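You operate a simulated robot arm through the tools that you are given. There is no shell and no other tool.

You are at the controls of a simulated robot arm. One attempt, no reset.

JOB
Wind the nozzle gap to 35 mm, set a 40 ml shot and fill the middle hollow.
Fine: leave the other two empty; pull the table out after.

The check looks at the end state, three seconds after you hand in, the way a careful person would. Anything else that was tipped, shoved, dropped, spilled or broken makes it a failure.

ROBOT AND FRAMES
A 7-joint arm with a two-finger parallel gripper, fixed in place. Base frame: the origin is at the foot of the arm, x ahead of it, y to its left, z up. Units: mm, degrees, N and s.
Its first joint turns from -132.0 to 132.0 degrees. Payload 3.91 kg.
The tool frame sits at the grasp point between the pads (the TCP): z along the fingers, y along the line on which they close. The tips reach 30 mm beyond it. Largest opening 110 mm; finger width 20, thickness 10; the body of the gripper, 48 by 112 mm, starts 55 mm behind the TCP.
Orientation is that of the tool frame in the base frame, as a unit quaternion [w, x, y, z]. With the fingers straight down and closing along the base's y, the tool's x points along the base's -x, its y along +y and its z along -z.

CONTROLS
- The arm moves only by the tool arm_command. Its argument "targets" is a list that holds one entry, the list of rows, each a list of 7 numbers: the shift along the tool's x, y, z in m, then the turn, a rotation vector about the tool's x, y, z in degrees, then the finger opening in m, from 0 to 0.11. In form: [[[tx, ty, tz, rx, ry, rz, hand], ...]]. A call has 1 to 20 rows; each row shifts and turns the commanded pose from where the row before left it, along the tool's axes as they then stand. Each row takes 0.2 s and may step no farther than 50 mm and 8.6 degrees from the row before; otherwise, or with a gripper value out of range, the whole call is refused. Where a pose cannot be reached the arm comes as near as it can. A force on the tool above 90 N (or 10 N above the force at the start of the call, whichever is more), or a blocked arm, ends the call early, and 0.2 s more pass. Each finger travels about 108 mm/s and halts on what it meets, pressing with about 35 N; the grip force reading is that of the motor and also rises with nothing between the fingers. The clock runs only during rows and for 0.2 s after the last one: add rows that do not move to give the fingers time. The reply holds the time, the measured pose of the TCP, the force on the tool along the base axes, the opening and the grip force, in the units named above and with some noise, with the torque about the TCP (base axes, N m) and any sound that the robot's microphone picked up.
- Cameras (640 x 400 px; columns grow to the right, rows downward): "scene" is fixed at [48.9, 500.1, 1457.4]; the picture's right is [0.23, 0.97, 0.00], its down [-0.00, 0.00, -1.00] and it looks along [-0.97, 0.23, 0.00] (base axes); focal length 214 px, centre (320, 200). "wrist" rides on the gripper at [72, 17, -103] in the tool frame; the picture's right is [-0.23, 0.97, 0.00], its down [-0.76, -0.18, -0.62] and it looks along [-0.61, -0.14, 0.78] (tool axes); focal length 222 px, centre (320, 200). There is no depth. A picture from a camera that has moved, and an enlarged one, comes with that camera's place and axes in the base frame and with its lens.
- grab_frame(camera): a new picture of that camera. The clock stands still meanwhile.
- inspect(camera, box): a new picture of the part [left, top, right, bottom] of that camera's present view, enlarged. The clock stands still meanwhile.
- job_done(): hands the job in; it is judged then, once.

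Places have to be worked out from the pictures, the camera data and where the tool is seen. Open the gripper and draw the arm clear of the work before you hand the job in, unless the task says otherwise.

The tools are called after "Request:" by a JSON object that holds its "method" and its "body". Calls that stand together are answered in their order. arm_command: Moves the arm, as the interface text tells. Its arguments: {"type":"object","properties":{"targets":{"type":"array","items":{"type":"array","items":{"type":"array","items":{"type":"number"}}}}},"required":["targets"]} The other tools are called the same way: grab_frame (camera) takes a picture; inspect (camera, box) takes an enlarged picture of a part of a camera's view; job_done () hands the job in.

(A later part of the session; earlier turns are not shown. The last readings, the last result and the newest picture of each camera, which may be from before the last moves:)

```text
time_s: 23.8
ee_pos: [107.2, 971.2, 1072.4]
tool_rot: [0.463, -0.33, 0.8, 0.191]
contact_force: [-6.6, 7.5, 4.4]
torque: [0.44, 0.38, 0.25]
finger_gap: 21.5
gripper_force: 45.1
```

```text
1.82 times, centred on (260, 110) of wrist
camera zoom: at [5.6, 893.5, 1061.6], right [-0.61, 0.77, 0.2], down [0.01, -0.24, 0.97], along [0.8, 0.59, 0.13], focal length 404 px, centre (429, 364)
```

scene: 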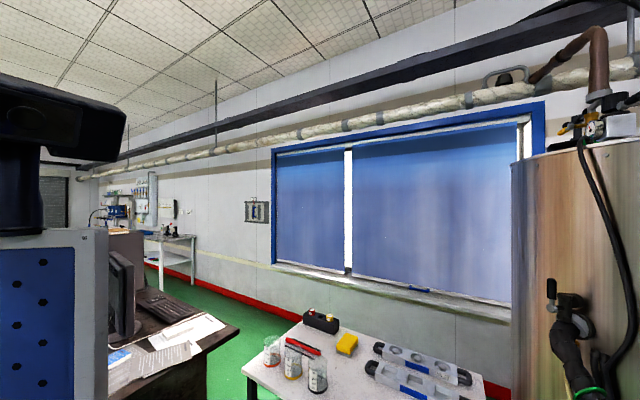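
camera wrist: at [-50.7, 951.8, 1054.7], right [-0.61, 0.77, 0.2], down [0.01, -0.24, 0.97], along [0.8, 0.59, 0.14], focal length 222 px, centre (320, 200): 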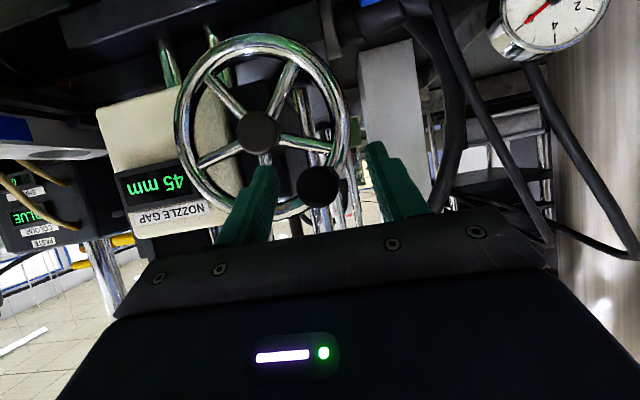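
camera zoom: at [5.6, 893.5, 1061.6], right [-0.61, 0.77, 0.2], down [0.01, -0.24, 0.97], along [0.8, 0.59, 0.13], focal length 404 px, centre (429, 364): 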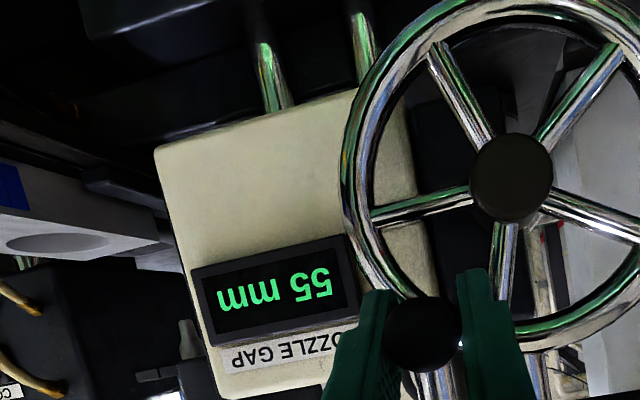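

Clockwise raises the gap (55 mm after ≈82°), so I need to go counter-clockwise. I reverse 90° back and read again.

Request:
{"method": "arm_command", "body": {"targets": [[[-0.0049, 0.0094, -0.0028, 0, 0, 0, 0.0], [-0.0035, 0.0102, -0.002, 0, 0, 0, 0.0], [-0.0018, 0.0108, -0.001, 0, 0, 0, 0.0], [-0.0001, 0.011, 0, 0, 0, 0, 0.0], [0.0015, 0.0108, 0.0009, 0, 0, 0, 0.0], [0.003, 0.0104, 0.0017, 0, 0, 0, 0.0], [0.0047, 0.0096, 0.0027, 0, 0, 0, 0.0], [0.006, 0.0086, 0.0034, 0, 0, 0, 0.0], [0.0072, 0.0072, 0.0041, 0, 0, 0, 0.0], [0, 0, 0, 0, 0, 0, 0.0]]]}}

Request:
{"method": "inspect", "body": {"camera": "wrist", "box": [80, 0, 420, 220]}}

```text
time_s: 26.0
ee_pos: [46.3, 1034.1, 1058.0]
tool_rot: [0.463, -0.331, 0.8, 0.192]
contact_force: [10.8, 1.4, 2.5]
torque: [-0.14, -0.43, 0.12]
finger_gap: 21.6
gripper_force: 45.5
```

```text
1.82 times, centred on (250, 110) of wrist
camera zoom: at [-56.4, 956.6, 1047.9], right [-0.61, 0.77, 0.2], down [0.01, -0.24, 0.97], along [0.8, 0.59, 0.13], focal length 404 px, centre (447, 364)
```

zoom: 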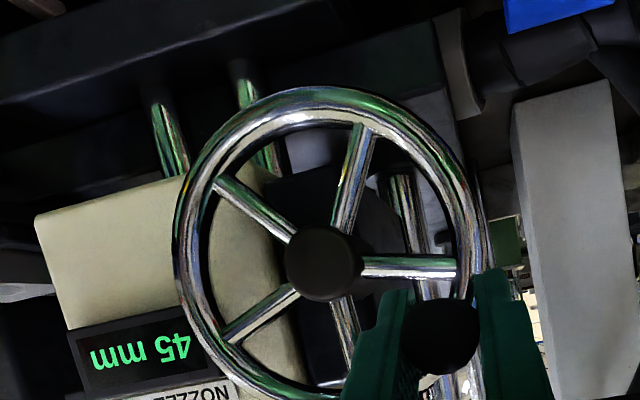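

Back to 45 mm. Continue counter-clockwise 40° more and check.

Request:
{"method": "arm_command", "body": {"targets": [[[0.0082, 0.0056, 0.0047, 0, 0, 0, 0.0], [0.0089, 0.004, 0.0051, 0, 0, 0, 0.0], [0.0094, 0.0021, 0.0054, 0, 0, 0, 0.0], [0.0095, 0.0001, 0.0055, 0, 0, 0, 0.0], [0, 0, 0, 0, 0, 0, 0.0]]]}}

Request:
{"method": "inspect", "body": {"camera": "wrist", "box": [80, 0, 420, 220]}}

```text
time_s: 27.2
ee_pos: [38.0, 1043.1, 1016.8]
tool_rot: [0.463, -0.33, 0.8, 0.191]
contact_force: [9.2, 1.4, 5.7]
torque: [-0.08, -0.5, 0.4]
finger_gap: 21.4
gripper_force: 45.0
```

```text
1.82 times, centred on (250, 110) of wrist
camera zoom: at [-64.2, 964.4, 1005.4], right [-0.61, 0.77, 0.2], down [0.01, -0.24, 0.97], along [0.8, 0.59, 0.13], focal length 404 px, centre (447, 364)
```

zoom: 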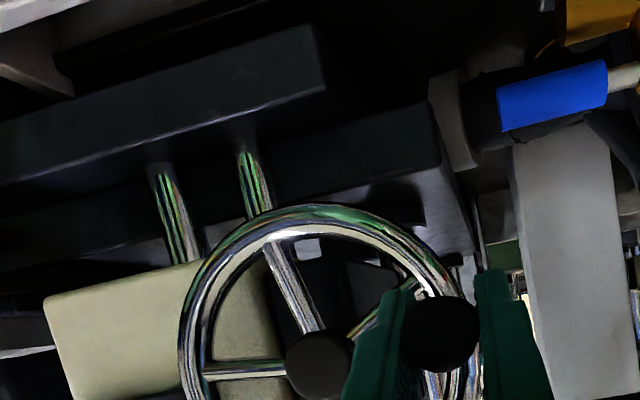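

The readout moved out of the crop; I look at the full frame's left-lower part.

Request:
{"method": "inspect", "body": {"camera": "wrist", "box": [60, 100, 300, 260]}}

```text
2.50 times, centred on (180, 180) of wrist
camera zoom: at [-64.2, 964.4, 1005.4], right [-0.61, 0.77, 0.2], down [0.01, -0.24, 0.97], along [0.8, 0.59, 0.13], focal length 555 px, centre (670, 250)
```

zoom: 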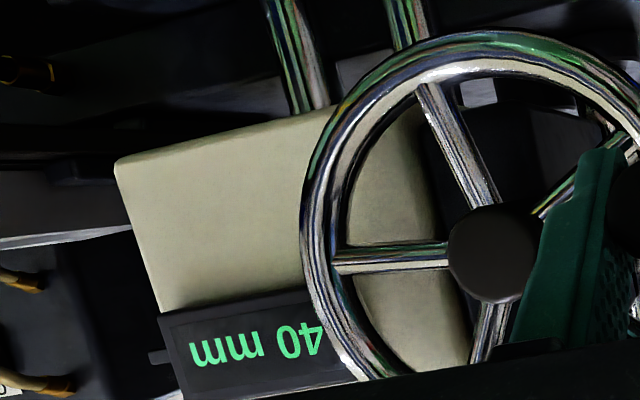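

40 mm here; the readout moves in 5 mm steps, roughly 45–50° each. Continue 40° more.

Request:
{"method": "arm_command", "body": {"targets": [[[0.0094, -0.0017, 0.0054, 0, 0, 0, 0.0], [0.009, -0.0035, 0.0052, 0, 0, 0, 0.0], [0.0083, -0.0054, 0.0048, 0, 0, 0, 0.0], [0.0075, -0.0069, 0.0043, 0, 0, 0, 0.0], [0, 0, 0, 0, 0, 0, 0.0]]]}}

Request:
{"method": "grab_frame", "body": {"camera": "wrist"}}

Request:
{"method": "inspect", "body": {"camera": "wrist", "box": [60, 150, 300, 310]}}

```text
time_s: 28.4
ee_pos: [49.1, 1029.3, 976.0]
tool_rot: [0.461, -0.332, 0.801, 0.191]
contact_force: [3.5, 14.5, -3.8]
torque: [0.14, -0.42, 0.5]
finger_gap: 21.4
gripper_force: 45.0
```

```text
taken
camera wrist: at [-53.0, 952.5, 965.3], right [-0.61, 0.77, 0.2], down [0.01, -0.24, 0.97], along [0.8, 0.59, 0.13], focal length 222 px, centre (320, 200)
```

wrist: 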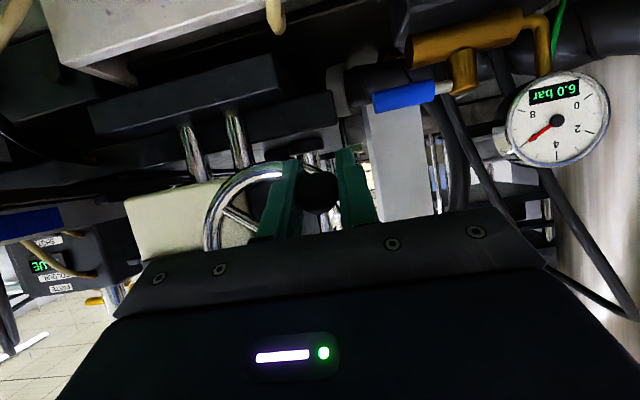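

```text
2.50 times, centred on (180, 230) of wrist
camera zoom: at [-53.0, 952.5, 965.3], right [-0.61, 0.77, 0.2], down [0.01, -0.24, 0.97], along [0.8, 0.59, 0.13], focal length 555 px, centre (670, 125)
```

zoom: 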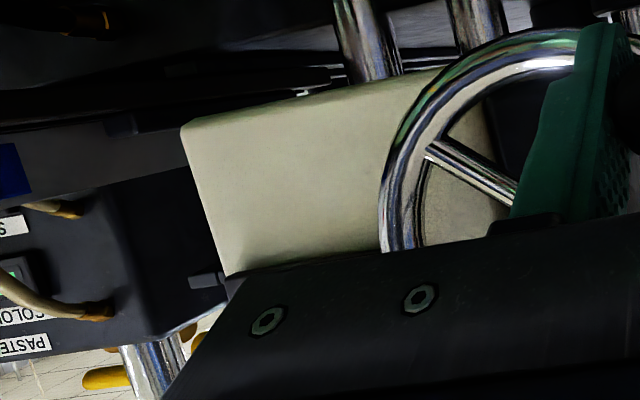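

The display is hidden by the gripper, but the crank is now ≈89° from its start. I release, back off along the tool axis and rise to read the gap.

Request:
{"method": "arm_command", "body": {"targets": [[[0, 0, 0, 0, 0, 0, 0.03], [0, 0, 0, 0, 0, 0, 0.06], [0, 0, 0, 0, 0, 0, 0.06], [0, 0, -0.03, 0, 0, 0, 0.06], [0, 0, -0.045, 0, 0, 0, 0.06], [-0.039, 0, -0.022, 0, 0, 0, 0.06], [-0.039, 0, -0.022, 0, 0, 0, 0.06], [0, 0, 0, 0, 0, 0, 0.06]]]}}

Request:
{"method": "grab_frame", "body": {"camera": "wrist"}}

Request:
{"method": "inspect", "body": {"camera": "wrist", "box": [80, 20, 420, 220]}}

```text
time_s: 30.2
ee_pos: [1.1, 985.2, 1106.6]
tool_rot: [0.462, -0.33, 0.8, 0.191]
contact_force: [0.1, 0.5, 0.2]
torque: [-0.01, 0.02, -0.01]
finger_gap: 60.1
gripper_force: 0.0
```

```text
taken
camera wrist: at [-101.3, 907.2, 1095.8], right [-0.61, 0.77, 0.2], down [0.01, -0.24, 0.97], along [0.8, 0.59, 0.13], focal length 222 px, centre (320, 200)
```

wrist: 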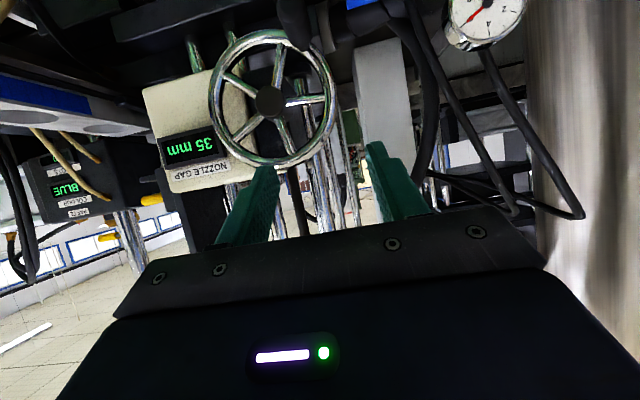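

```text
1.88 times, centred on (250, 120) of wrist
camera zoom: at [-101.3, 907.2, 1095.8], right [-0.61, 0.77, 0.2], down [0.01, -0.24, 0.97], along [0.8, 0.59, 0.13], focal length 418 px, centre (452, 351)
```

zoom: 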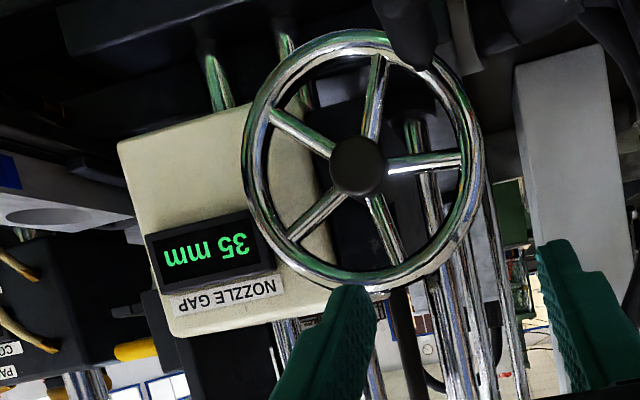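

The gap now reads 35 mm and the crank is free. Next the dose dial: I cross over in front of the machine at safe height to a standoff over the dial at ≈(505,700,892), with the tool tilted to be square to the panel.

Request:
{"method": "arm_command", "body": {"targets": [[[-0.0051, -0.0465, 0.0048, 0, 0, 0, 0.07], [-0.0051, -0.0465, 0.0048, 0, 0, 0, 0.07], [-0.0051, -0.0465, 0.0048, 0, 0, 0, 0.07], [-0.0051, -0.0465, 0.0048, 0, 0, 0, 0.07], [-0.0051, -0.0465, 0.0048, 0, 0, 0, 0.07], [-0.0051, -0.0465, 0.0048, 0, 0, 0, 0.07], [-0.0051, -0.0465, 0.0048, 0, 0, 0, 0.07], [-0.0051, -0.0465, 0.0048, 0, 0, 0, 0.07], [-0.0051, -0.0465, 0.0048, 0, 0, 0, 0.07], [-0.0051, -0.0465, 0.0048, 0, 0, 0, 0.07], [-0.0051, -0.0465, 0.0048, 0, 0, 0, 0.07], [-0.0051, -0.0465, 0.0048, 0, 0, 0, 0.07], [0, 0, 0, 0, 7.5, 0, 0.07], [0, 0, 0, 0, 7.5, 0, 0.07], [0, 0, 0, 0, 7.5, 0, 0.07], [0, 0, 0, 0, 7.5, 0, 0.07], [0.025, 0, 0.0433, 0, 0, 0, 0.07], [0, 0, 0, 0, 0, 0, 0.07]]]}}

Request:
{"method": "grab_frame", "body": {"camera": "wrist"}}

Request:
{"method": "inspect", "body": {"camera": "wrist", "box": [240, 40, 440, 170]}}

```text
time_s: 34.0
ee_pos: [456.0, 646.8, 1079.8]
tool_rot: [0.239, -0.369, 0.893, 0.1]
contact_force: [0.4, 0.0, -0.8]
torque: [-0.03, 0.02, -0.04]
finger_gap: 69.7
gripper_force: 0.0
```

```text
taken
camera wrist: at [361.9, 577.5, 1132.9], right [-0.55, 0.83, 0.11], down [0.37, 0.12, 0.92], along [0.75, 0.55, -0.37], focal length 222 px, centre (320, 200)
```

wrist: 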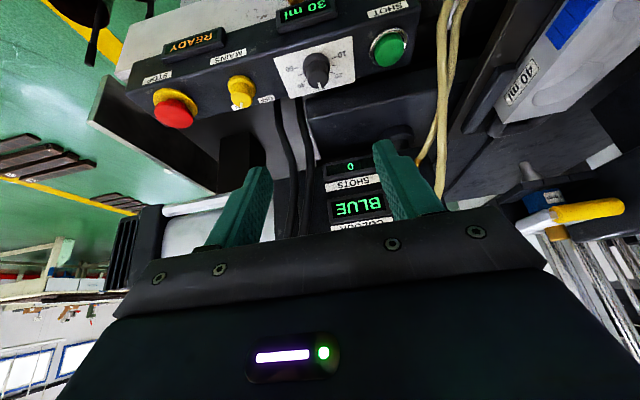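

```text
3.08 times, centred on (340, 105) of wrist
camera zoom: at [361.9, 577.5, 1132.9], right [-0.55, 0.83, 0.11], down [0.37, 0.12, 0.92], along [0.75, 0.55, -0.37], focal length 684 px, centre (258, 492)
```

zoom: 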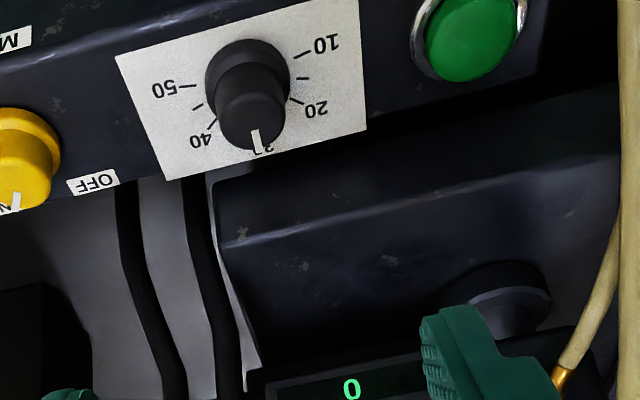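

Triangulating the dial plate corners shows the panel is actually about horizontal (z≈885): knob centre ≈(503,700), top ≈912, and the scale is ≈45° per 10 ml, so 40 ml is 45° clockwise. I make the tool vertical and hover above the knob.

Request:
{"method": "arm_command", "body": {"targets": [[[0, 0, 0, 0, 7.5, 0, 0.07], [0, 0, 0, 0, 7.5, 0, 0.07], [0, 0, 0, 0, 7.5, 0, 0.07], [0, 0, 0, 0, 7.5, 0, 0.06], [-0.0355, 0.0022, 0.03, 0, 0, 0, 0.06], [-0.0355, 0.0022, 0.03, 0, 0, 0, 0.05], [0, 0, 0, 0, 0, 0, 0.05]]]}}

Request:
{"method": "grab_frame", "body": {"camera": "wrist"}}

Request:
{"method": "inspect", "body": {"camera": "wrist", "box": [220, 60, 420, 190]}}

```text
time_s: 35.6
ee_pos: [504.3, 700.4, 1020.9]
tool_rot: [0.0, -0.382, 0.924, 0.0]
contact_force: [0.1, -0.7, 0.1]
torque: [-0.03, 0.01, 0.01]
finger_gap: 50.3
gripper_force: 0.1
```

```text
taken
camera wrist: at [439.8, 659.7, 1123.2], right [-0.53, 0.85, 0.0], down [0.67, 0.41, 0.62], along [0.53, 0.33, -0.78], focal length 222 px, centre (320, 200)
```

wrist: 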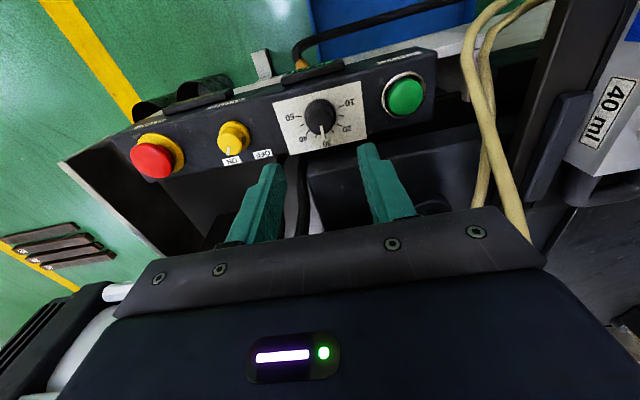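

```text
3.08 times, centred on (320, 125) of wrist
camera zoom: at [439.8, 659.7, 1123.2], right [-0.53, 0.85, 0.0], down [0.67, 0.41, 0.62], along [0.53, 0.33, -0.78], focal length 684 px, centre (320, 431)
```

zoom: 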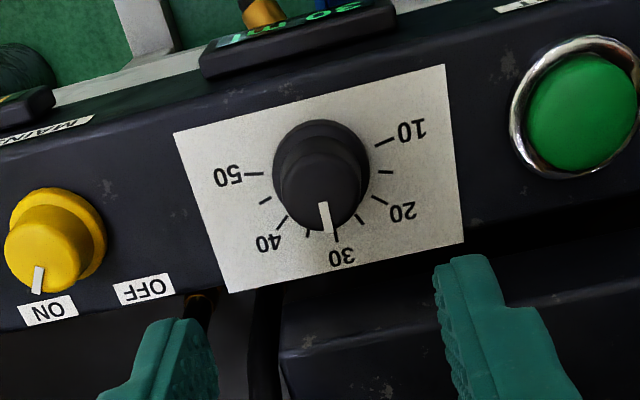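

The knob is centred beneath the TCP. I pre-rotate −22.5°, then descend so the tips stop a few mm above the plate (TCP z≈923).

Request:
{"method": "arm_command", "body": {"targets": [[[0, 0, 0, 0, 0, -7.5, 0.05], [0, 0, 0, 0, 0, -7.5, 0.05], [0, 0, 0, 0, 0, -7.5, 0.05], [0, 0, 0.04, 0, 0, 0, 0.05], [0, 0, 0.035, 0, 0, 0, 0.05], [0, 0, 0.015, 0, 0, 0, 0.05], [0, 0, 0.008, 0, 0, 0, 0.05], [0, 0, 0, 0, 0, 0, 0.05]]]}}

Request:
{"method": "inspect", "body": {"camera": "wrist", "box": [220, 100, 420, 230]}}

```text
time_s: 37.4
ee_pos: [500.3, 699.1, 921.0]
tool_rot: [0.0, -0.554, 0.832, 0.0]
contact_force: [0.2, -0.3, 0.4]
torque: [-0.02, 0.02, -0.01]
finger_gap: 50.4
gripper_force: 0.0
```

```text
3.08 times, centred on (320, 165) of wrist
camera zoom: at [456.5, 638.5, 1024.3], right [-0.81, 0.58, 0.0], down [0.46, 0.63, 0.62], along [0.36, 0.51, -0.78], focal length 684 px, centre (320, 308)
```

zoom: 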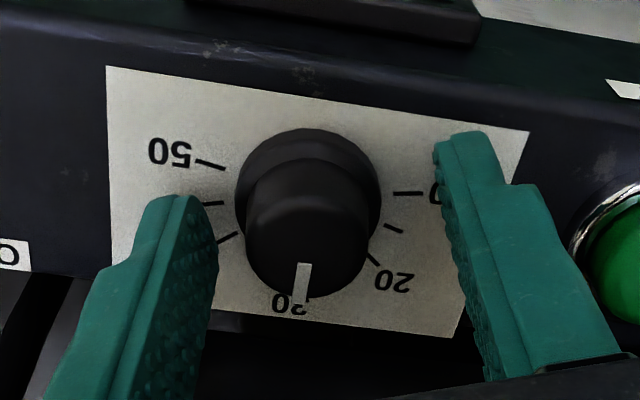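

The knob is about 3–4 mm off centre between the fingers (toward tool −y). I shift to centre, then close.

Request:
{"method": "arm_command", "body": {"targets": [[[-0.002, -0.0035, 0, 0, 0, 0, 0.05], [0, 0, 0, 0, 0, 0, 0.04], [0, 0, 0, 0, 0, 0, 0.0], [0, 0, 0, 0, 0, 0, 0.0], [0, 0, 0, 0, 0, 0, 0.0]]]}}

Request:
{"method": "inspect", "body": {"camera": "wrist", "box": [220, 100, 420, 230]}}

```text
time_s: 38.6
ee_pos: [505.3, 699.3, 922.0]
tool_rot: [0.0, -0.555, 0.832, -0.001]
contact_force: [-3.9, 3.8, -0.6]
torque: [0.26, 0.17, -0.03]
finger_gap: 30.1
gripper_force: 45.2
```

```text
3.08 times, centred on (320, 165) of wrist
camera zoom: at [460.3, 638.7, 1025.4], right [-0.81, 0.58, 0.0], down [0.46, 0.63, 0.62], along [0.36, 0.51, -0.78], focal length 684 px, centre (320, 308)
```

zoom: 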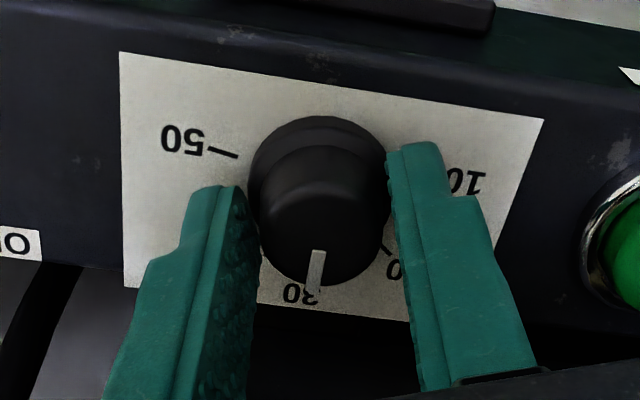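

The knob is gripped (30 mm). Now turn +45° about the tool axis, in small steps, then hold.

Request:
{"method": "arm_command", "body": {"targets": [[[0, 0, 0, 0, 0, 7.5, 0.0], [0, 0, 0, 0, 0, 7.5, 0.0], [0, 0, 0, 0, 0, 7.5, 0.0], [0, 0, 0, 0, 0, 7.5, 0.0], [0, 0, 0, 0, 0, 7.5, 0.0], [0, 0, 0, 0, 0, 7.5, 0.0], [0, 0, 0, 0, 0, 0, 0.0], [0, 0, 0, 0, 0, 0, 0.0]]]}}

Request:
{"method": "inspect", "body": {"camera": "wrist", "box": [220, 60, 420, 230]}}

Request:
{"method": "grab_frame", "body": {"camera": "wrist"}}

```text
time_s: 40.4
ee_pos: [504.2, 700.7, 923.3]
tool_rot: [0.0, -0.194, 0.981, 0.0]
contact_force: [-20.0, 14.8, -0.9]
torque: [0.38, 0.58, 0.02]
finger_gap: 30.3
gripper_force: 45.1
```

```text
2.35 times, centred on (320, 145) of wrist
camera zoom: at [430.0, 687.5, 1025.6], right [-0.16, 0.99, 0.0], down [0.77, 0.12, 0.62], along [0.61, 0.1, -0.78], focal length 523 px, centre (320, 329)
```

zoom: 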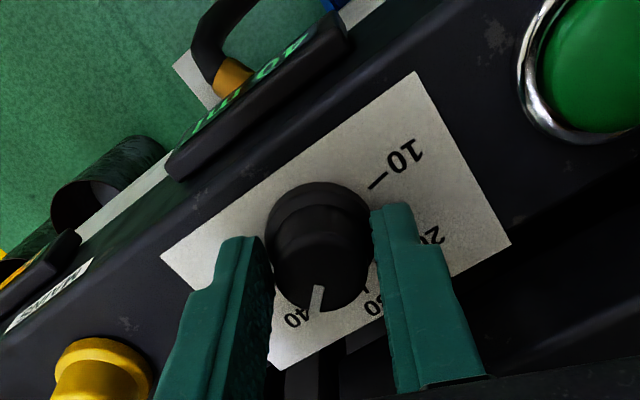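

```text
taken
camera wrist: at [430.0, 687.5, 1025.6], right [-0.16, 0.99, 0.0], down [0.77, 0.12, 0.62], along [0.61, 0.1, -0.78], focal length 222 px, centre (320, 200)
```

wrist: 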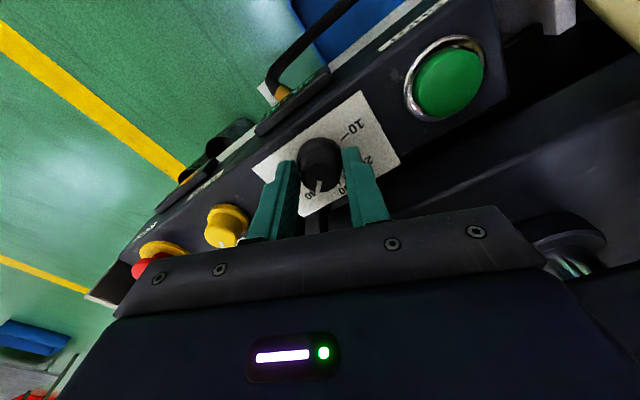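

The pointer is at 40 and the grazing readout seems to show "40 ml". I release, rise straight up and verify the display.

Request:
{"method": "arm_command", "body": {"targets": [[[0, 0, 0, 0, 0, 0, 0.03], [0, 0, 0, 0, 0, 0, 0.05], [0, 0, 0, 0, 0, 0, 0.05], [0, 0, -0.03, 0, 0, 0, 0.05], [0, 0, -0.045, 0, 0, 0, 0.05], [0, 0, -0.045, 0, 0, 7.5, 0.05], [0, 0, -0.03, 0, -7, 7.5, 0.05], [0, 0, 0, 0, -7, 7.5, 0.05], [0, 0, 0, 0, 0, 0, 0.05]]]}}

Request:
{"method": "grab_frame", "body": {"camera": "wrist"}}

```text
refused: row 7 steps farther than a row can; nothing moved
```

```text
taken
camera wrist: at [430.0, 687.5, 1025.6], right [-0.16, 0.99, 0.0], down [0.77, 0.12, 0.62], along [0.61, 0.1, -0.78], focal length 222 px, centre (320, 200)
```

wrist: 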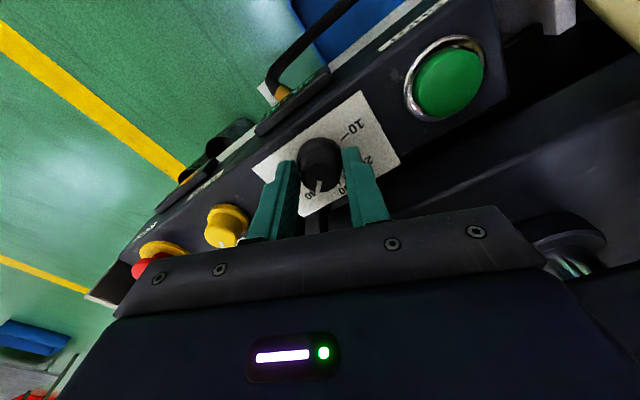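

The call was refused because one row turned too far. I redo it with split rotations.

Request:
{"method": "arm_command", "body": {"targets": [[[0, 0, 0, 0, 0, 0, 0.03], [0, 0, 0, 0, 0, 0, 0.05], [0, 0, 0, 0, 0, 0, 0.05], [0, 0, -0.03, 0, 0, 0, 0.05], [0, 0, -0.045, 0, 0, 0, 0.05], [0, 0, -0.045, 0, 0, -7.5, 0.05], [0, 0, -0.03, 0, 0, -7.5, 0.05], [0, 0, 0, 0, 0, -7.5, 0.05], [0.04, 0, 0, 0, -7.5, 0, 0.05], [0.04, 0, 0, 0, -7.5, 0, 0.05], [0, 0, 0, 0, -7.5, 0, 0.05], [0, 0, 0, 0, 0, 0, 0.05]]]}}

Request:
{"method": "grab_frame", "body": {"camera": "wrist"}}

Request:
{"method": "inspect", "body": {"camera": "wrist", "box": [220, 20, 400, 140]}}

```text
time_s: 43.0
ee_pos: [449.0, 643.0, 1067.3]
tool_rot: [0.181, -0.374, 0.906, 0.075]
contact_force: [-0.4, -0.7, -0.4]
torque: [-0.01, 0.0, -0.01]
finger_gap: 50.2
gripper_force: 0.1
```

```text
taken
camera wrist: at [361.2, 578.6, 1133.8], right [-0.54, 0.84, 0.09], down [0.45, 0.2, 0.87], along [0.71, 0.51, -0.49], focal length 222 px, centre (320, 200)
```

wrist: 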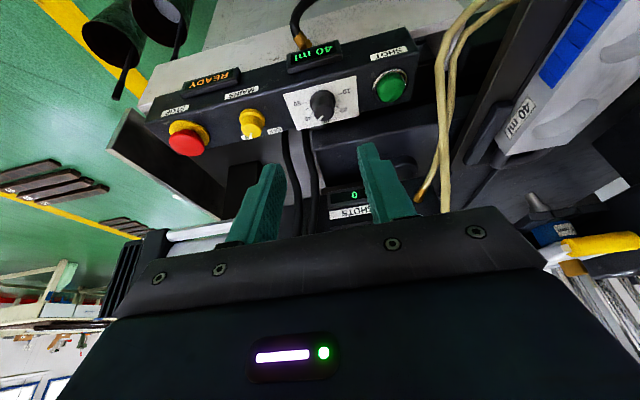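

```text
3.33 times, centred on (310, 80) of wrist
camera zoom: at [361.2, 578.6, 1133.8], right [-0.54, 0.84, 0.09], down [0.45, 0.2, 0.87], along [0.71, 0.51, -0.49], focal length 740 px, centre (353, 600)
```

zoom: 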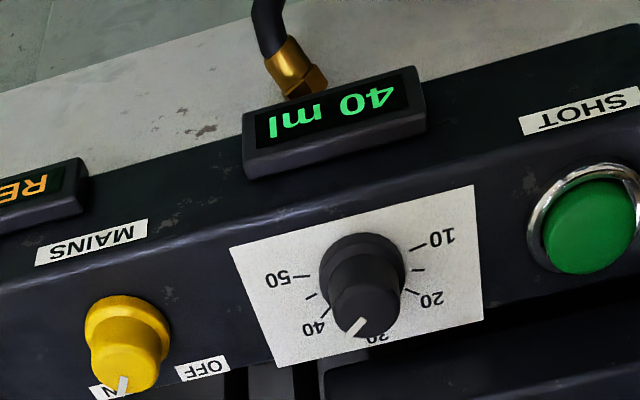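

Display confirms 40 ml. Next the table: I'll level the tool, move above the blue handle's crossbar (≈(108,637,935)) and yaw so the fingers close along the table's travel.

Request:
{"method": "arm_command", "body": {"targets": [[[0, 0, -0.02, 0, 7.5, 0, 0.05], [0, 0, -0.02, 0, 7.5, 0, 0.05], [0, 0, -0.02, 0, 7.5, 0, 0.05], [0.035, 0.0338, 0, 0, 0, 0, 0.05], [0.035, 0.0338, 0, 0, 0, 0, 0.05], [0.035, 0.0338, 0, 0, 0, 0, 0.05], [0.035, 0.0338, 0, 0, 0, 0, 0.05], [0.035, 0.0338, 0, 0, 0, 0, 0.05], [0.035, 0.0338, 0, 0, 0, 0, 0.05], [0.035, 0.0338, 0, 0, 0, 0, 0.05], [0, 0, 0, 0, 0, 0, 0.05]]]}}

Request:
{"method": "grab_frame", "body": {"camera": "wrist"}}

```text
time_s: 45.4
ee_pos: [95.0, 628.3, 1125.3]
tool_rot: [0.0, -0.381, 0.925, 0.0]
contact_force: [0.1, 0.1, -0.3]
torque: [-0.02, 0.04, 0.01]
finger_gap: 50.2
gripper_force: 0.0
```

```text
taken
camera wrist: at [31.0, 587.7, 1227.8], right [-0.53, 0.85, 0.0], down [0.67, 0.41, 0.62], along [0.53, 0.33, -0.78], focal length 222 px, centre (320, 200)
```

wrist: 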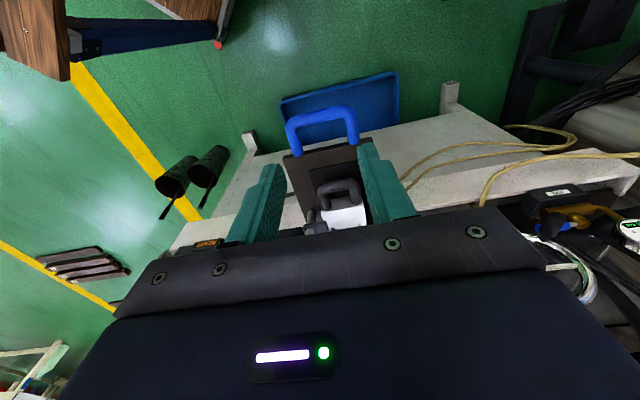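

Inspect the blue handle closely to locate the crossbar.

Request:
{"method": "inspect", "body": {"camera": "wrist", "box": [260, 80, 400, 180]}}

```text
4.00 times, centred on (330, 130) of wrist
camera zoom: at [31.0, 587.7, 1227.8], right [-0.53, 0.85, 0.0], down [0.67, 0.41, 0.62], along [0.53, 0.33, -0.78], focal length 888 px, centre (280, 480)
```

zoom: 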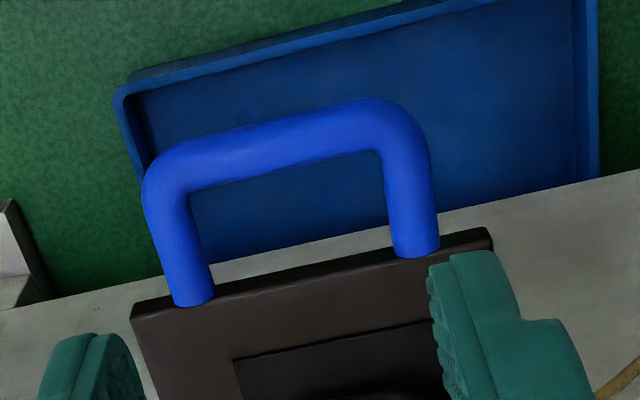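

Crossbar centre ≈(111,638,935), about 47 mm in front of the table edge, 15 mm thick. I centre over it, yaw −90° and come down partway.

Request:
{"method": "arm_command", "body": {"targets": [[[-0.0182, -0.0045, 0, 0, 0, 0, 0.045], [0, 0, 0, 0, 0, -7.5, 0.045], [0, 0, 0, 0, 0, -7.5, 0.045], [0, 0, 0, 0, 0, -7.5, 0.045], [0, 0, 0, 0, 0, -7.5, 0.045], [0, 0, 0, 0, 0, -7.5, 0.045], [0, 0, 0, 0, 0, -7.5, 0.045], [0, 0, 0, 0, 0, -7.5, 0.045], [0, 0, 0, 0, 0, -7.5, 0.045], [0, 0, 0, 0, 0, -7.5, 0.045], [0, 0, 0, 0, 0, -7.5, 0.045], [0, 0, 0, 0, 0, -7.5, 0.045], [0, 0, 0, 0, 0, -7.5, 0.045], [0, 0, 0.04, 0, 0, 0, 0.045], [0, 0, 0.04, 0, 0, 0, 0.045], [0, 0, 0.02, 0, 0, 0, 0.045], [0, 0, 0, 0, 0, 0, 0.045]]]}}

Request:
{"method": "grab_frame", "body": {"camera": "wrist"}}

Request:
{"method": "inspect", "body": {"camera": "wrist", "box": [220, 80, 420, 210]}}

```text
time_s: 49.0
ee_pos: [115.1, 635.9, 1023.4]
tool_rot: [-0.001, 0.923, -0.384, 0.0]
contact_force: [-0.2, -0.5, 0.2]
torque: [0.02, 0.0, 0.0]
finger_gap: 44.9
gripper_force: 0.0
```

```text
taken
camera wrist: at [152.8, 572.8, 1126.5], right [-0.85, -0.53, 0.0], down [-0.41, 0.66, 0.62], along [-0.33, 0.53, -0.78], focal length 222 px, centre (320, 200)
```

wrist: 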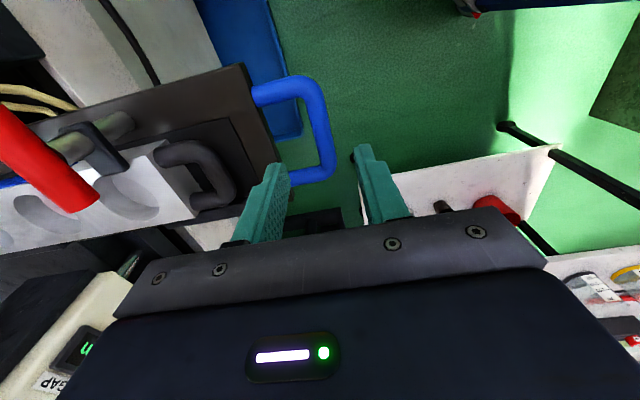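

```text
3.08 times, centred on (320, 145) of wrist
camera zoom: at [152.8, 572.8, 1126.5], right [-0.85, -0.53, 0.0], down [-0.41, 0.66, 0.62], along [-0.33, 0.53, -0.78], focal length 684 px, centre (320, 369)
```

zoom: 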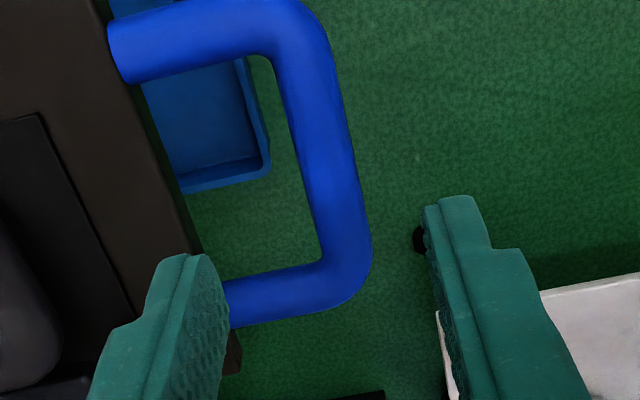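

The crossbar is aligned between the fingers (d within ~2 mm). Descend to z≈932 with the fingers straddling it, then close.

Request:
{"method": "arm_command", "body": {"targets": [[[0, 0, 0.04, 0, 0, 0, 0.045], [0, 0, 0.03, 0, 0, 0, 0.045], [0, 0, 0.021, 0, 0, 0, 0.045], [0, 0, 0, 0, 0, 0, 0.045]]]}}

Request:
{"method": "inspect", "body": {"camera": "wrist", "box": [220, 100, 420, 230]}}

```text
time_s: 50.0
ee_pos: [114.8, 636.5, 934.1]
tool_rot: [0.0, 0.924, -0.383, 0.0]
contact_force: [-0.6, -0.1, 0.0]
torque: [0.02, 0.0, 0.0]
finger_gap: 44.9
gripper_force: 0.0
```

```text
3.08 times, centred on (320, 165) of wrist
camera zoom: at [153.1, 572.1, 1037.5], right [-0.85, -0.53, 0.0], down [-0.41, 0.66, 0.62], along [-0.33, 0.53, -0.78], focal length 684 px, centre (320, 308)
```

zoom: 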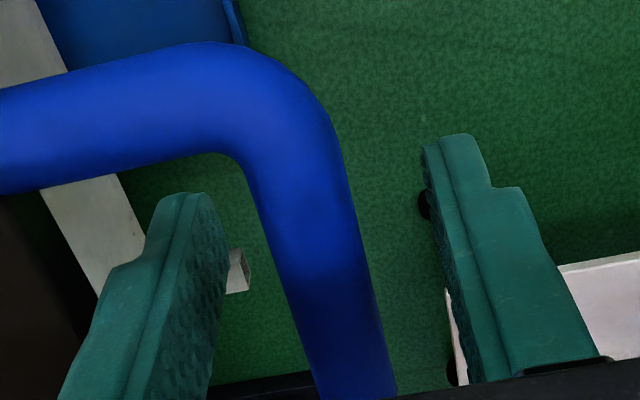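

The bar passes right through the grasp point. Close.

Request:
{"method": "arm_command", "body": {"targets": [[[0, 0, 0, 0, 0, 0, 0.03], [0, 0, 0, 0, 0, 0, 0.0], [0, 0, 0, 0, 0, 0, 0.0], [0, 0, 0, 0, 0, 0, 0.0]]]}}

```text
time_s: 51.0
ee_pos: [113.9, 636.3, 934.2]
tool_rot: [0.0, 0.924, -0.383, 0.001]
contact_force: [-2.4, -1.9, -1.9]
torque: [-0.01, -0.04, 0.96]
finger_gap: 16.0
gripper_force: 45.3
```

Bar gripped (16 mm). Push the table in 80 mm along the slide in 20 mm steps and watch the forces.

Request:
{"method": "arm_command", "body": {"targets": [[[0, -0.01, 0, 0, 0, 0, 0.0], [0, -0.02, 0, 0, 0, 0, 0.0], [0, -0.02, 0, 0, 0, 0, 0.0], [0, -0.02, 0, 0, 0, 0, 0.0], [0, -0.01, 0, 0, 0, 0, 0.0], [0, 0, 0, 0, 0, 0, 0.0]]]}}

Request:
{"method": "grab_frame", "body": {"camera": "wrist"}}

```text
time_s: 52.4
ee_pos: [173.0, 694.5, 934.2]
tool_rot: [-0.001, 0.923, -0.384, 0.001]
contact_force: [12.4, -8.5, 15.1]
torque: [-0.46, -0.54, 0.9]
finger_gap: 15.8
gripper_force: 44.9
```

```text
taken
camera wrist: at [210.7, 629.7, 1037.5], right [-0.85, -0.53, 0.0], down [-0.41, 0.66, 0.62], along [-0.33, 0.53, -0.78], focal length 222 px, centre (320, 200)
```

wrist: 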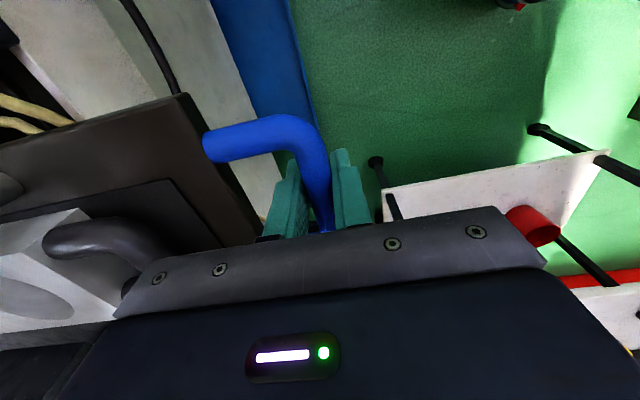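

Moved 83 mm cleanly along 44.6°. Continue another ~80 mm in 10 mm steps, listening for any index click.

Request:
{"method": "arm_command", "body": {"targets": [[[0, -0.01, 0, 0, 0, 0, 0.0], [0, -0.01, 0, 0, 0, 0, 0.0], [0, 0, 0, 0, 0, 0, 0.0]]]}}

Request:
{"method": "arm_command", "body": {"targets": [[[0, -0.01, 0, 0, 0, 0, 0.0], [0, -0.01, 0, 0, 0, 0, 0.0], [0, -0.01, 0, 0, 0, 0, 0.0], [0, -0.01, 0, 0, 0, 0, 0.0], [0, -0.01, 0, 0, 0, 0, 0.0], [0, -0.01, 0, 0, 0, 0, 0.0], [0, 0, 0, 0, 0, 0, 0.0]]]}}

```text
time_s: 53.2
ee_pos: [185.6, 707.4, 934.7]
tool_rot: [-0.002, 0.923, -0.384, -0.001]
contact_force: [14.1, -12.7, 22.3]
torque: [-0.28, -0.29, 0.92]
finger_gap: 15.6
gripper_force: 45.3
```

```text
time_s: 54.8
ee_pos: [228.4, 749.0, 934.2]
tool_rot: [-0.002, 0.924, -0.383, -0.001]
contact_force: [1.3, 2.7, 23.2]
torque: [0.25, 0.3, 0.92]
finger_gap: 15.8
gripper_force: 45.5
```

Travel so far ≈161 mm. Push the remaining 15 mm, then release and look.

Request:
{"method": "arm_command", "body": {"targets": [[[0, -0.008, 0, 0, 0, 0, 0.0], [0, -0.007, 0, 0, 0, 0, 0.0], [0, 0, 0, 0, 0, 0, 0.0], [0, 0, 0, 0, 0, 0, 0.0]]]}}

Request:
{"method": "grab_frame", "body": {"camera": "wrist"}}

```text
time_s: 55.8
ee_pos: [238.2, 761.0, 932.8]
tool_rot: [0.0, 0.924, -0.383, -0.001]
contact_force: [-10.1, 4.7, 9.7]
torque: [0.51, 0.52, 0.94]
finger_gap: 16.1
gripper_force: 45.3
```

```text
taken
camera wrist: at [276.3, 696.0, 1036.4], right [-0.85, -0.53, 0.0], down [-0.41, 0.66, 0.62], along [-0.33, 0.53, -0.78], focal length 222 px, centre (320, 200)
```

wrist: 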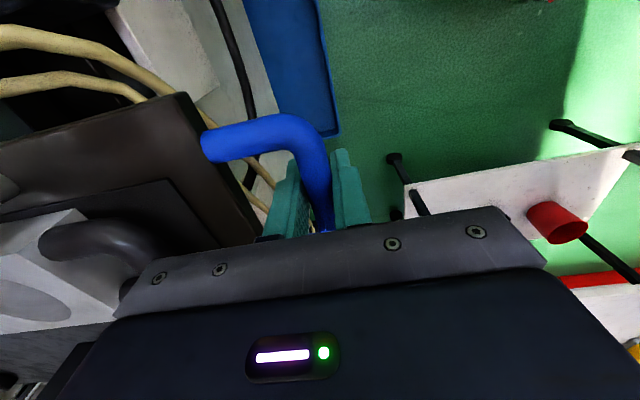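

Travel is 176 mm. Release, rise, and yaw back to inspect hollow-under-nozzle alignment.

Request:
{"method": "arm_command", "body": {"targets": [[[0, 0, 0, 0, 0, 0, 0.03], [0, 0, 0, 0, 0, 0, 0.045], [0, 0, 0, 0, 0, 0, 0.045], [0, 0, -0.04, 0, 0, 0, 0.045], [0, 0, -0.045, 0, 0, 0, 0.045], [0, 0, -0.045, 0, 0, 0, 0.07], [0, 0, 0, 0, 0, 8, 0.07], [0, 0, 0, 0, 0, 8, 0.07], [0, 0, 0, 0, 0, 8, 0.07], [0, 0, 0, 0, 0, 8, 0.07], [0, 0, 0, 0, 0, 8, 0.07], [0, 0, 0, 0, 0, 8, 0.07], [0, 0, 0, 0, 0, 8, 0.07], [0, 0, 0, 0, 0, 8, 0.07], [0, 0, 0, 0, 0, 8, 0.07], [0, 0, 0, 0, 0, 8, 0.07], [0, 0, 0, 0, 0, 0, 0.07]]]}}

Request:
{"method": "arm_command", "body": {"targets": [[[0.02, 0, 0, 0, -8, 0, 0.07], [0.02, 0, 0, 0, -8, 0, 0.07], [0, 0, 0, 0, -8, 0, 0.07], [0, 0, 0, 0, -8, 0, 0.07], [0, 0, 0, 0, -8, 0, 0.07], [0, 0, 0, 0, -8, 0, 0.07], [0, 0, 0, 0, 0, 0, 0.07]]]}}

Request:
{"method": "grab_frame", "body": {"camera": "wrist"}}

```text
time_s: 59.4
ee_pos: [237.9, 760.6, 1063.5]
tool_rot: [-0.001, -0.46, 0.888, 0.0]
contact_force: [0.3, -0.4, 0.1]
torque: [0.02, -0.04, -0.04]
finger_gap: 69.8
gripper_force: 0.0
```

```text
time_s: 61.0
ee_pos: [214.9, 727.7, 1060.4]
tool_rot: [0.361, -0.421, 0.811, 0.187]
contact_force: [-0.6, 0.6, 0.3]
torque: [0.01, -0.04, 0.01]
finger_gap: 69.9
gripper_force: 0.1
```

```text
taken
camera wrist: at [127.5, 634.5, 1075.7], right [-0.71, 0.68, 0.17], down [0.17, -0.06, 0.98], along [0.68, 0.73, -0.07], focal length 222 px, centre (320, 200)
```

wrist: 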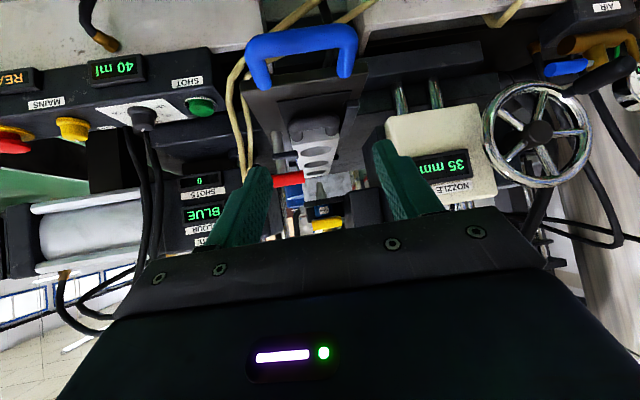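

Enlarge the nozzle over the mould; readouts still show 40 ml and 35 mm.

Request:
{"method": "inspect", "body": {"camera": "wrist", "box": [260, 100, 380, 240]}}

```text
2.86 times, centred on (320, 170) of wrist
camera zoom: at [127.5, 634.5, 1075.7], right [-0.71, 0.68, 0.17], down [0.17, -0.06, 0.98], along [0.68, 0.73, -0.07], focal length 635 px, centre (320, 286)
```

zoom: 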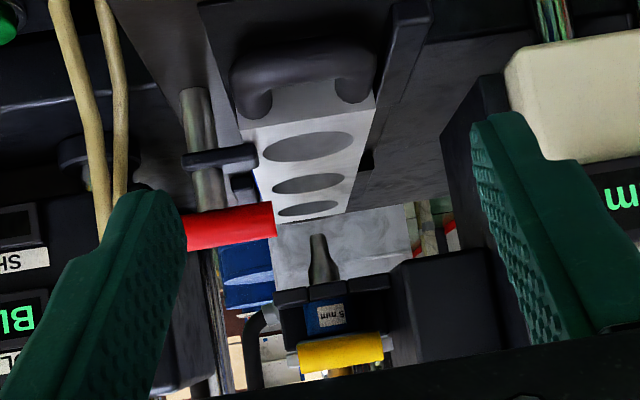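

The point 35 mm beneath the nozzle tip projects to (309,185) in this view, and the middle hollow's centre is at (309,184), so the middle hollow is right under the nozzle. Now the SHOT button, triangulated at (445,758,898): I close the fingers and move above it, tilted so the gripper body stays clear of clamp and hoses.

Request:
{"method": "arm_command", "body": {"targets": [[[0, 0, 0, 3.7, 0, 3.35, 0.04], [0, 0, 0, 3.7, 0, 3.35, 0.0], [0, 0, 0, 0, 6, 0, 0.0], [0, 0, 0, 0, 6, 0, 0.0], [0, 0, 0, 0, 6, 0, 0.0], [-0.0302, -0.0283, 0.0174, 0, 0, 0, 0.0], [-0.0302, -0.0283, 0.0174, 0, 0, 0, 0.0], [-0.0302, -0.0283, 0.0174, 0, 0, 0, 0.0], [-0.0302, -0.0283, 0.0174, 0, 0, 0, 0.0], [-0.0302, -0.0283, 0.0174, 0, 0, 0, 0.0], [0, 0, 0, 0, 0, 0, 0.0]]]}}

Request:
{"method": "grab_frame", "body": {"camera": "wrist"}}

```text
time_s: 63.4
ee_pos: [438.8, 751.2, 1060.3]
tool_rot: [0.239, -0.369, 0.893, 0.1]
contact_force: [-0.8, -0.4, -0.2]
torque: [-0.01, -0.02, 0.02]
finger_gap: 0.0
gripper_force: 34.5
```

```text
taken
camera wrist: at [344.5, 680.6, 1114.0], right [-0.55, 0.83, 0.11], down [0.37, 0.12, 0.92], along [0.75, 0.55, -0.37], focal length 222 px, centre (320, 200)
```

wrist: 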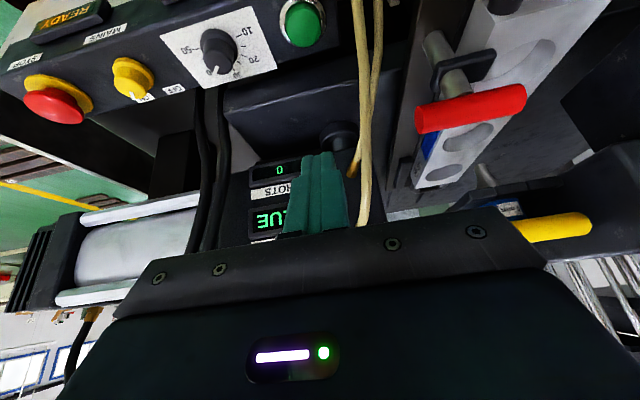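

The fingertips are above the button. This view also shows nozzle and hollows from the right; I enlarge it for a second alignment check before firing.

Request:
{"method": "inspect", "body": {"camera": "wrist", "box": [400, 20, 580, 230]}}

```text
1.90 times, centred on (490, 125) of wrist
camera zoom: at [344.5, 680.6, 1114.0], right [-0.55, 0.83, 0.11], down [0.37, 0.12, 0.92], along [0.75, 0.55, -0.37], focal length 423 px, centre (-4, 343)
```

zoom: 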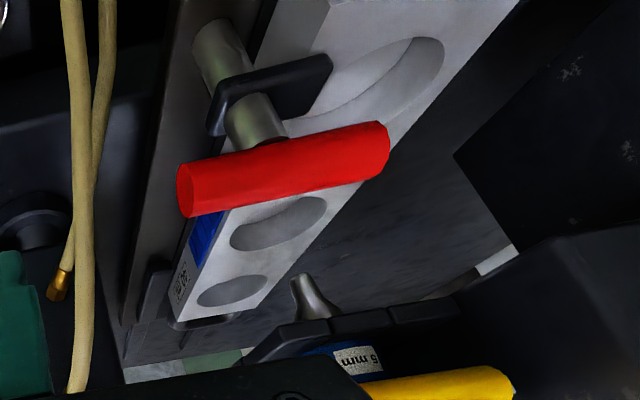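

Nozzle tip works out at (416.5,949,1011) and the middle hollow at ≈(415,947): aligned. I descend toward the button and stop just above.

Request:
{"method": "arm_command", "body": {"targets": [[[0.02, 0, 0.0347, 0, 0, 0, 0.0], [0.02, 0, 0.0347, 0, 0, 0, 0.0], [0.014, 0, 0.0243, 0, 0, 0, 0.0], [0, 0, 0, 0, 0, 0, 0.0]]]}}

Request:
{"method": "inspect", "body": {"camera": "wrist", "box": [240, 60, 400, 240]}}

```text
time_s: 64.4
ee_pos: [438.1, 750.5, 951.0]
tool_rot: [0.239, -0.368, 0.893, 0.099]
contact_force: [0.2, 0.0, -0.4]
torque: [0.01, 0.01, 0.0]
finger_gap: 0.0
gripper_force: 35.1
```

```text
2.22 times, centred on (320, 150) of wrist
camera zoom: at [344.1, 680.8, 1005.0], right [-0.55, 0.83, 0.11], down [0.37, 0.12, 0.92], along [0.75, 0.55, -0.37], focal length 494 px, centre (320, 311)
```

zoom: 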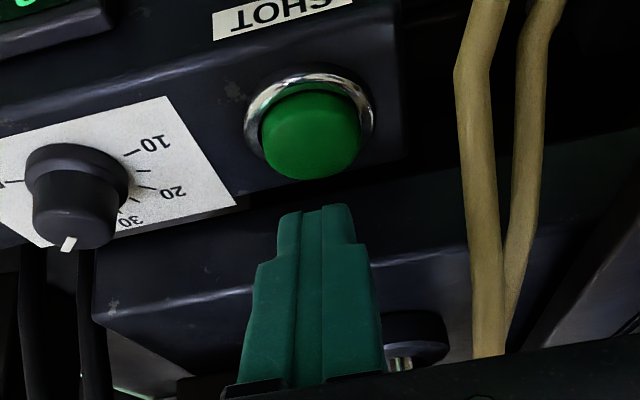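

The fingers are right above the green button. Ease down 12 mm, then a few 2 mm steps, watching the force.

Request:
{"method": "arm_command", "body": {"targets": [[[0.003, 0, 0.0052, 0, 0, 0, 0.0], [0.003, 0, 0.0052, 0, 0, 0, 0.0], [0.001, 0, 0.00173, 0, 0, 0, 0.0], [0.001, 0, 0.00173, 0, 0, 0, 0.0]]]}}

Request:
{"method": "inspect", "body": {"camera": "wrist", "box": [240, 60, 400, 240]}}

```text
time_s: 65.4
ee_pos: [439.2, 750.8, 935.0]
tool_rot: [0.239, -0.368, 0.893, 0.099]
contact_force: [1.2, -0.2, -0.2]
torque: [0.01, -0.01, -0.02]
finger_gap: 0.1
gripper_force: 34.5
```

```text
2.22 times, centred on (320, 150) of wrist
camera zoom: at [344.6, 681.5, 989.5], right [-0.55, 0.83, 0.11], down [0.37, 0.12, 0.92], along [0.75, 0.55, -0.37], focal length 494 px, centre (320, 311)
```

zoom: 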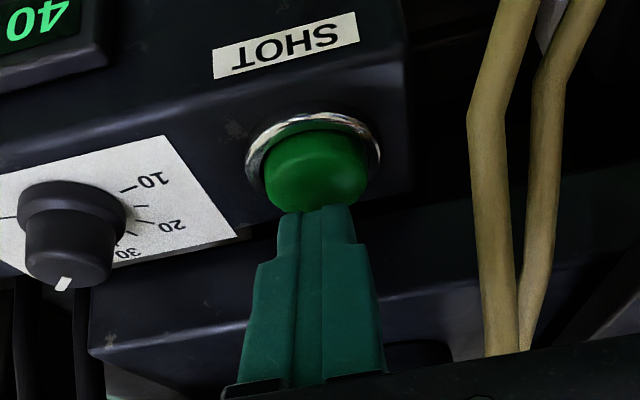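

No contact yet. Continue in 2 mm steps.

Request:
{"method": "arm_command", "body": {"targets": [[[0.001, 0, 0.00173, 0, 0, 0, 0.0], [0.001, 0, 0.00173, 0, 0, 0, 0.0], [0.001, 0, 0.00173, 0, 0, 0, 0.0]]]}}

Request:
{"method": "inspect", "body": {"camera": "wrist", "box": [240, 60, 400, 240]}}

```text
time_s: 66.2
ee_pos: [439.3, 751.7, 932.4]
tool_rot: [0.239, -0.368, 0.893, 0.099]
contact_force: [-0.9, -0.8, 0.9]
torque: [0.01, -0.02, -0.02]
finger_gap: 0.0
gripper_force: 35.1
```

```text
2.22 times, centred on (320, 150) of wrist
camera zoom: at [344.9, 681.4, 984.0], right [-0.55, 0.83, 0.11], down [0.37, 0.12, 0.92], along [0.75, 0.55, -0.37], focal length 494 px, centre (320, 311)
```

zoom: 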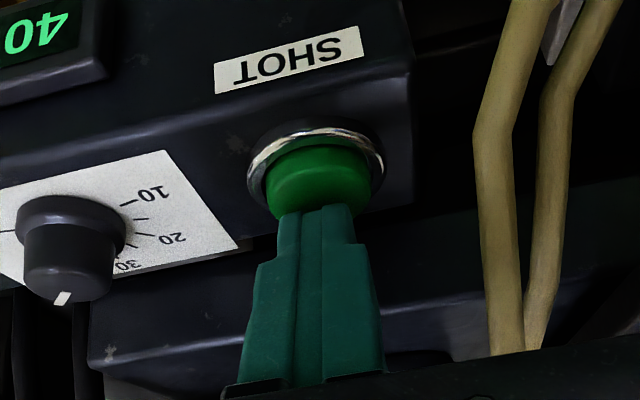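

Still no contact force. Continue slowly.

Request:
{"method": "arm_command", "body": {"targets": [[[0.001, 0, 0.00173, 0, 0, 0, 0.0], [0.001, 0, 0.00173, 0, 0, 0, 0.0], [0, 0, 0, 0, 0, 0, 0.0]]]}}

Request:
{"method": "inspect", "body": {"camera": "wrist", "box": [240, 60, 400, 240]}}

```text
time_s: 67.0
ee_pos: [438.4, 750.2, 925.2]
tool_rot: [0.239, -0.369, 0.893, 0.101]
contact_force: [-1.2, 1.1, 1.9]
torque: [0.07, 0.01, -0.01]
finger_gap: 0.0
gripper_force: 35.6
heard: click
```

```text
2.22 times, centred on (320, 150) of wrist
camera zoom: at [344.0, 681.1, 979.8], right [-0.55, 0.83, 0.11], down [0.37, 0.12, 0.92], along [0.75, 0.55, -0.37], focal length 494 px, centre (320, 311)
```

zoom: 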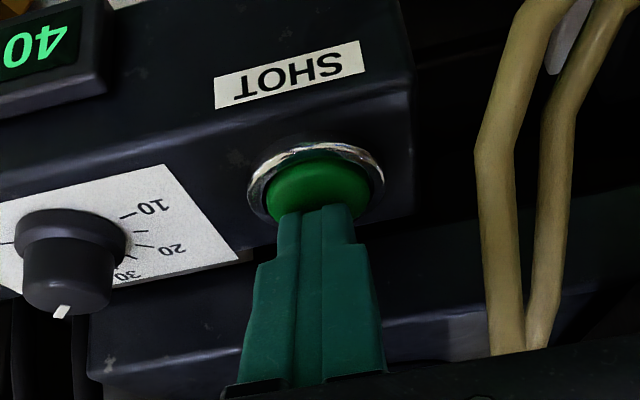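

A click was heard, so the button has tripped. I check status and the shot counter before lifting off.

Request:
{"method": "grab_frame", "body": {"camera": "wrist"}}

Request:
{"method": "inspect", "body": {"camera": "wrist", "box": [0, 0, 180, 120]}}

```text
taken
camera wrist: at [344.0, 681.1, 979.8], right [-0.55, 0.83, 0.11], down [0.37, 0.12, 0.92], along [0.75, 0.55, -0.37], focal length 222 px, centre (320, 200)
```

wrist: 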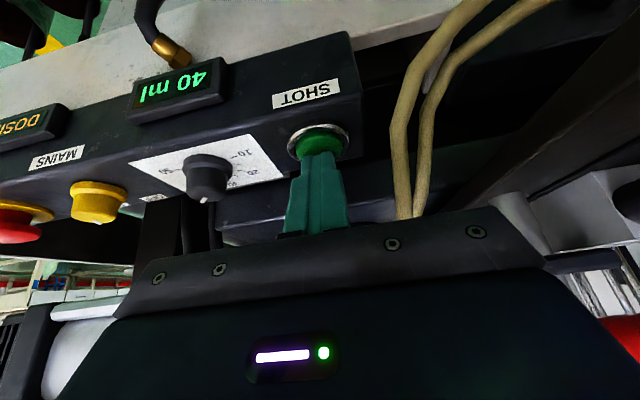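

```text
3.33 times, centred on (90, 60) of wrist
camera zoom: at [344.0, 681.1, 979.8], right [-0.55, 0.83, 0.11], down [0.37, 0.12, 0.92], along [0.75, 0.55, -0.37], focal length 740 px, centre (1087, 667)
```

zoom: 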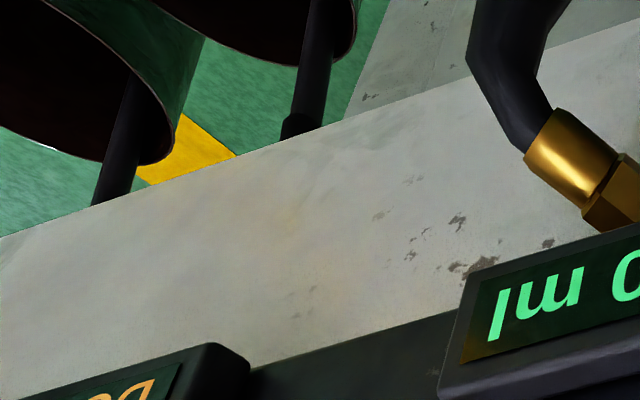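

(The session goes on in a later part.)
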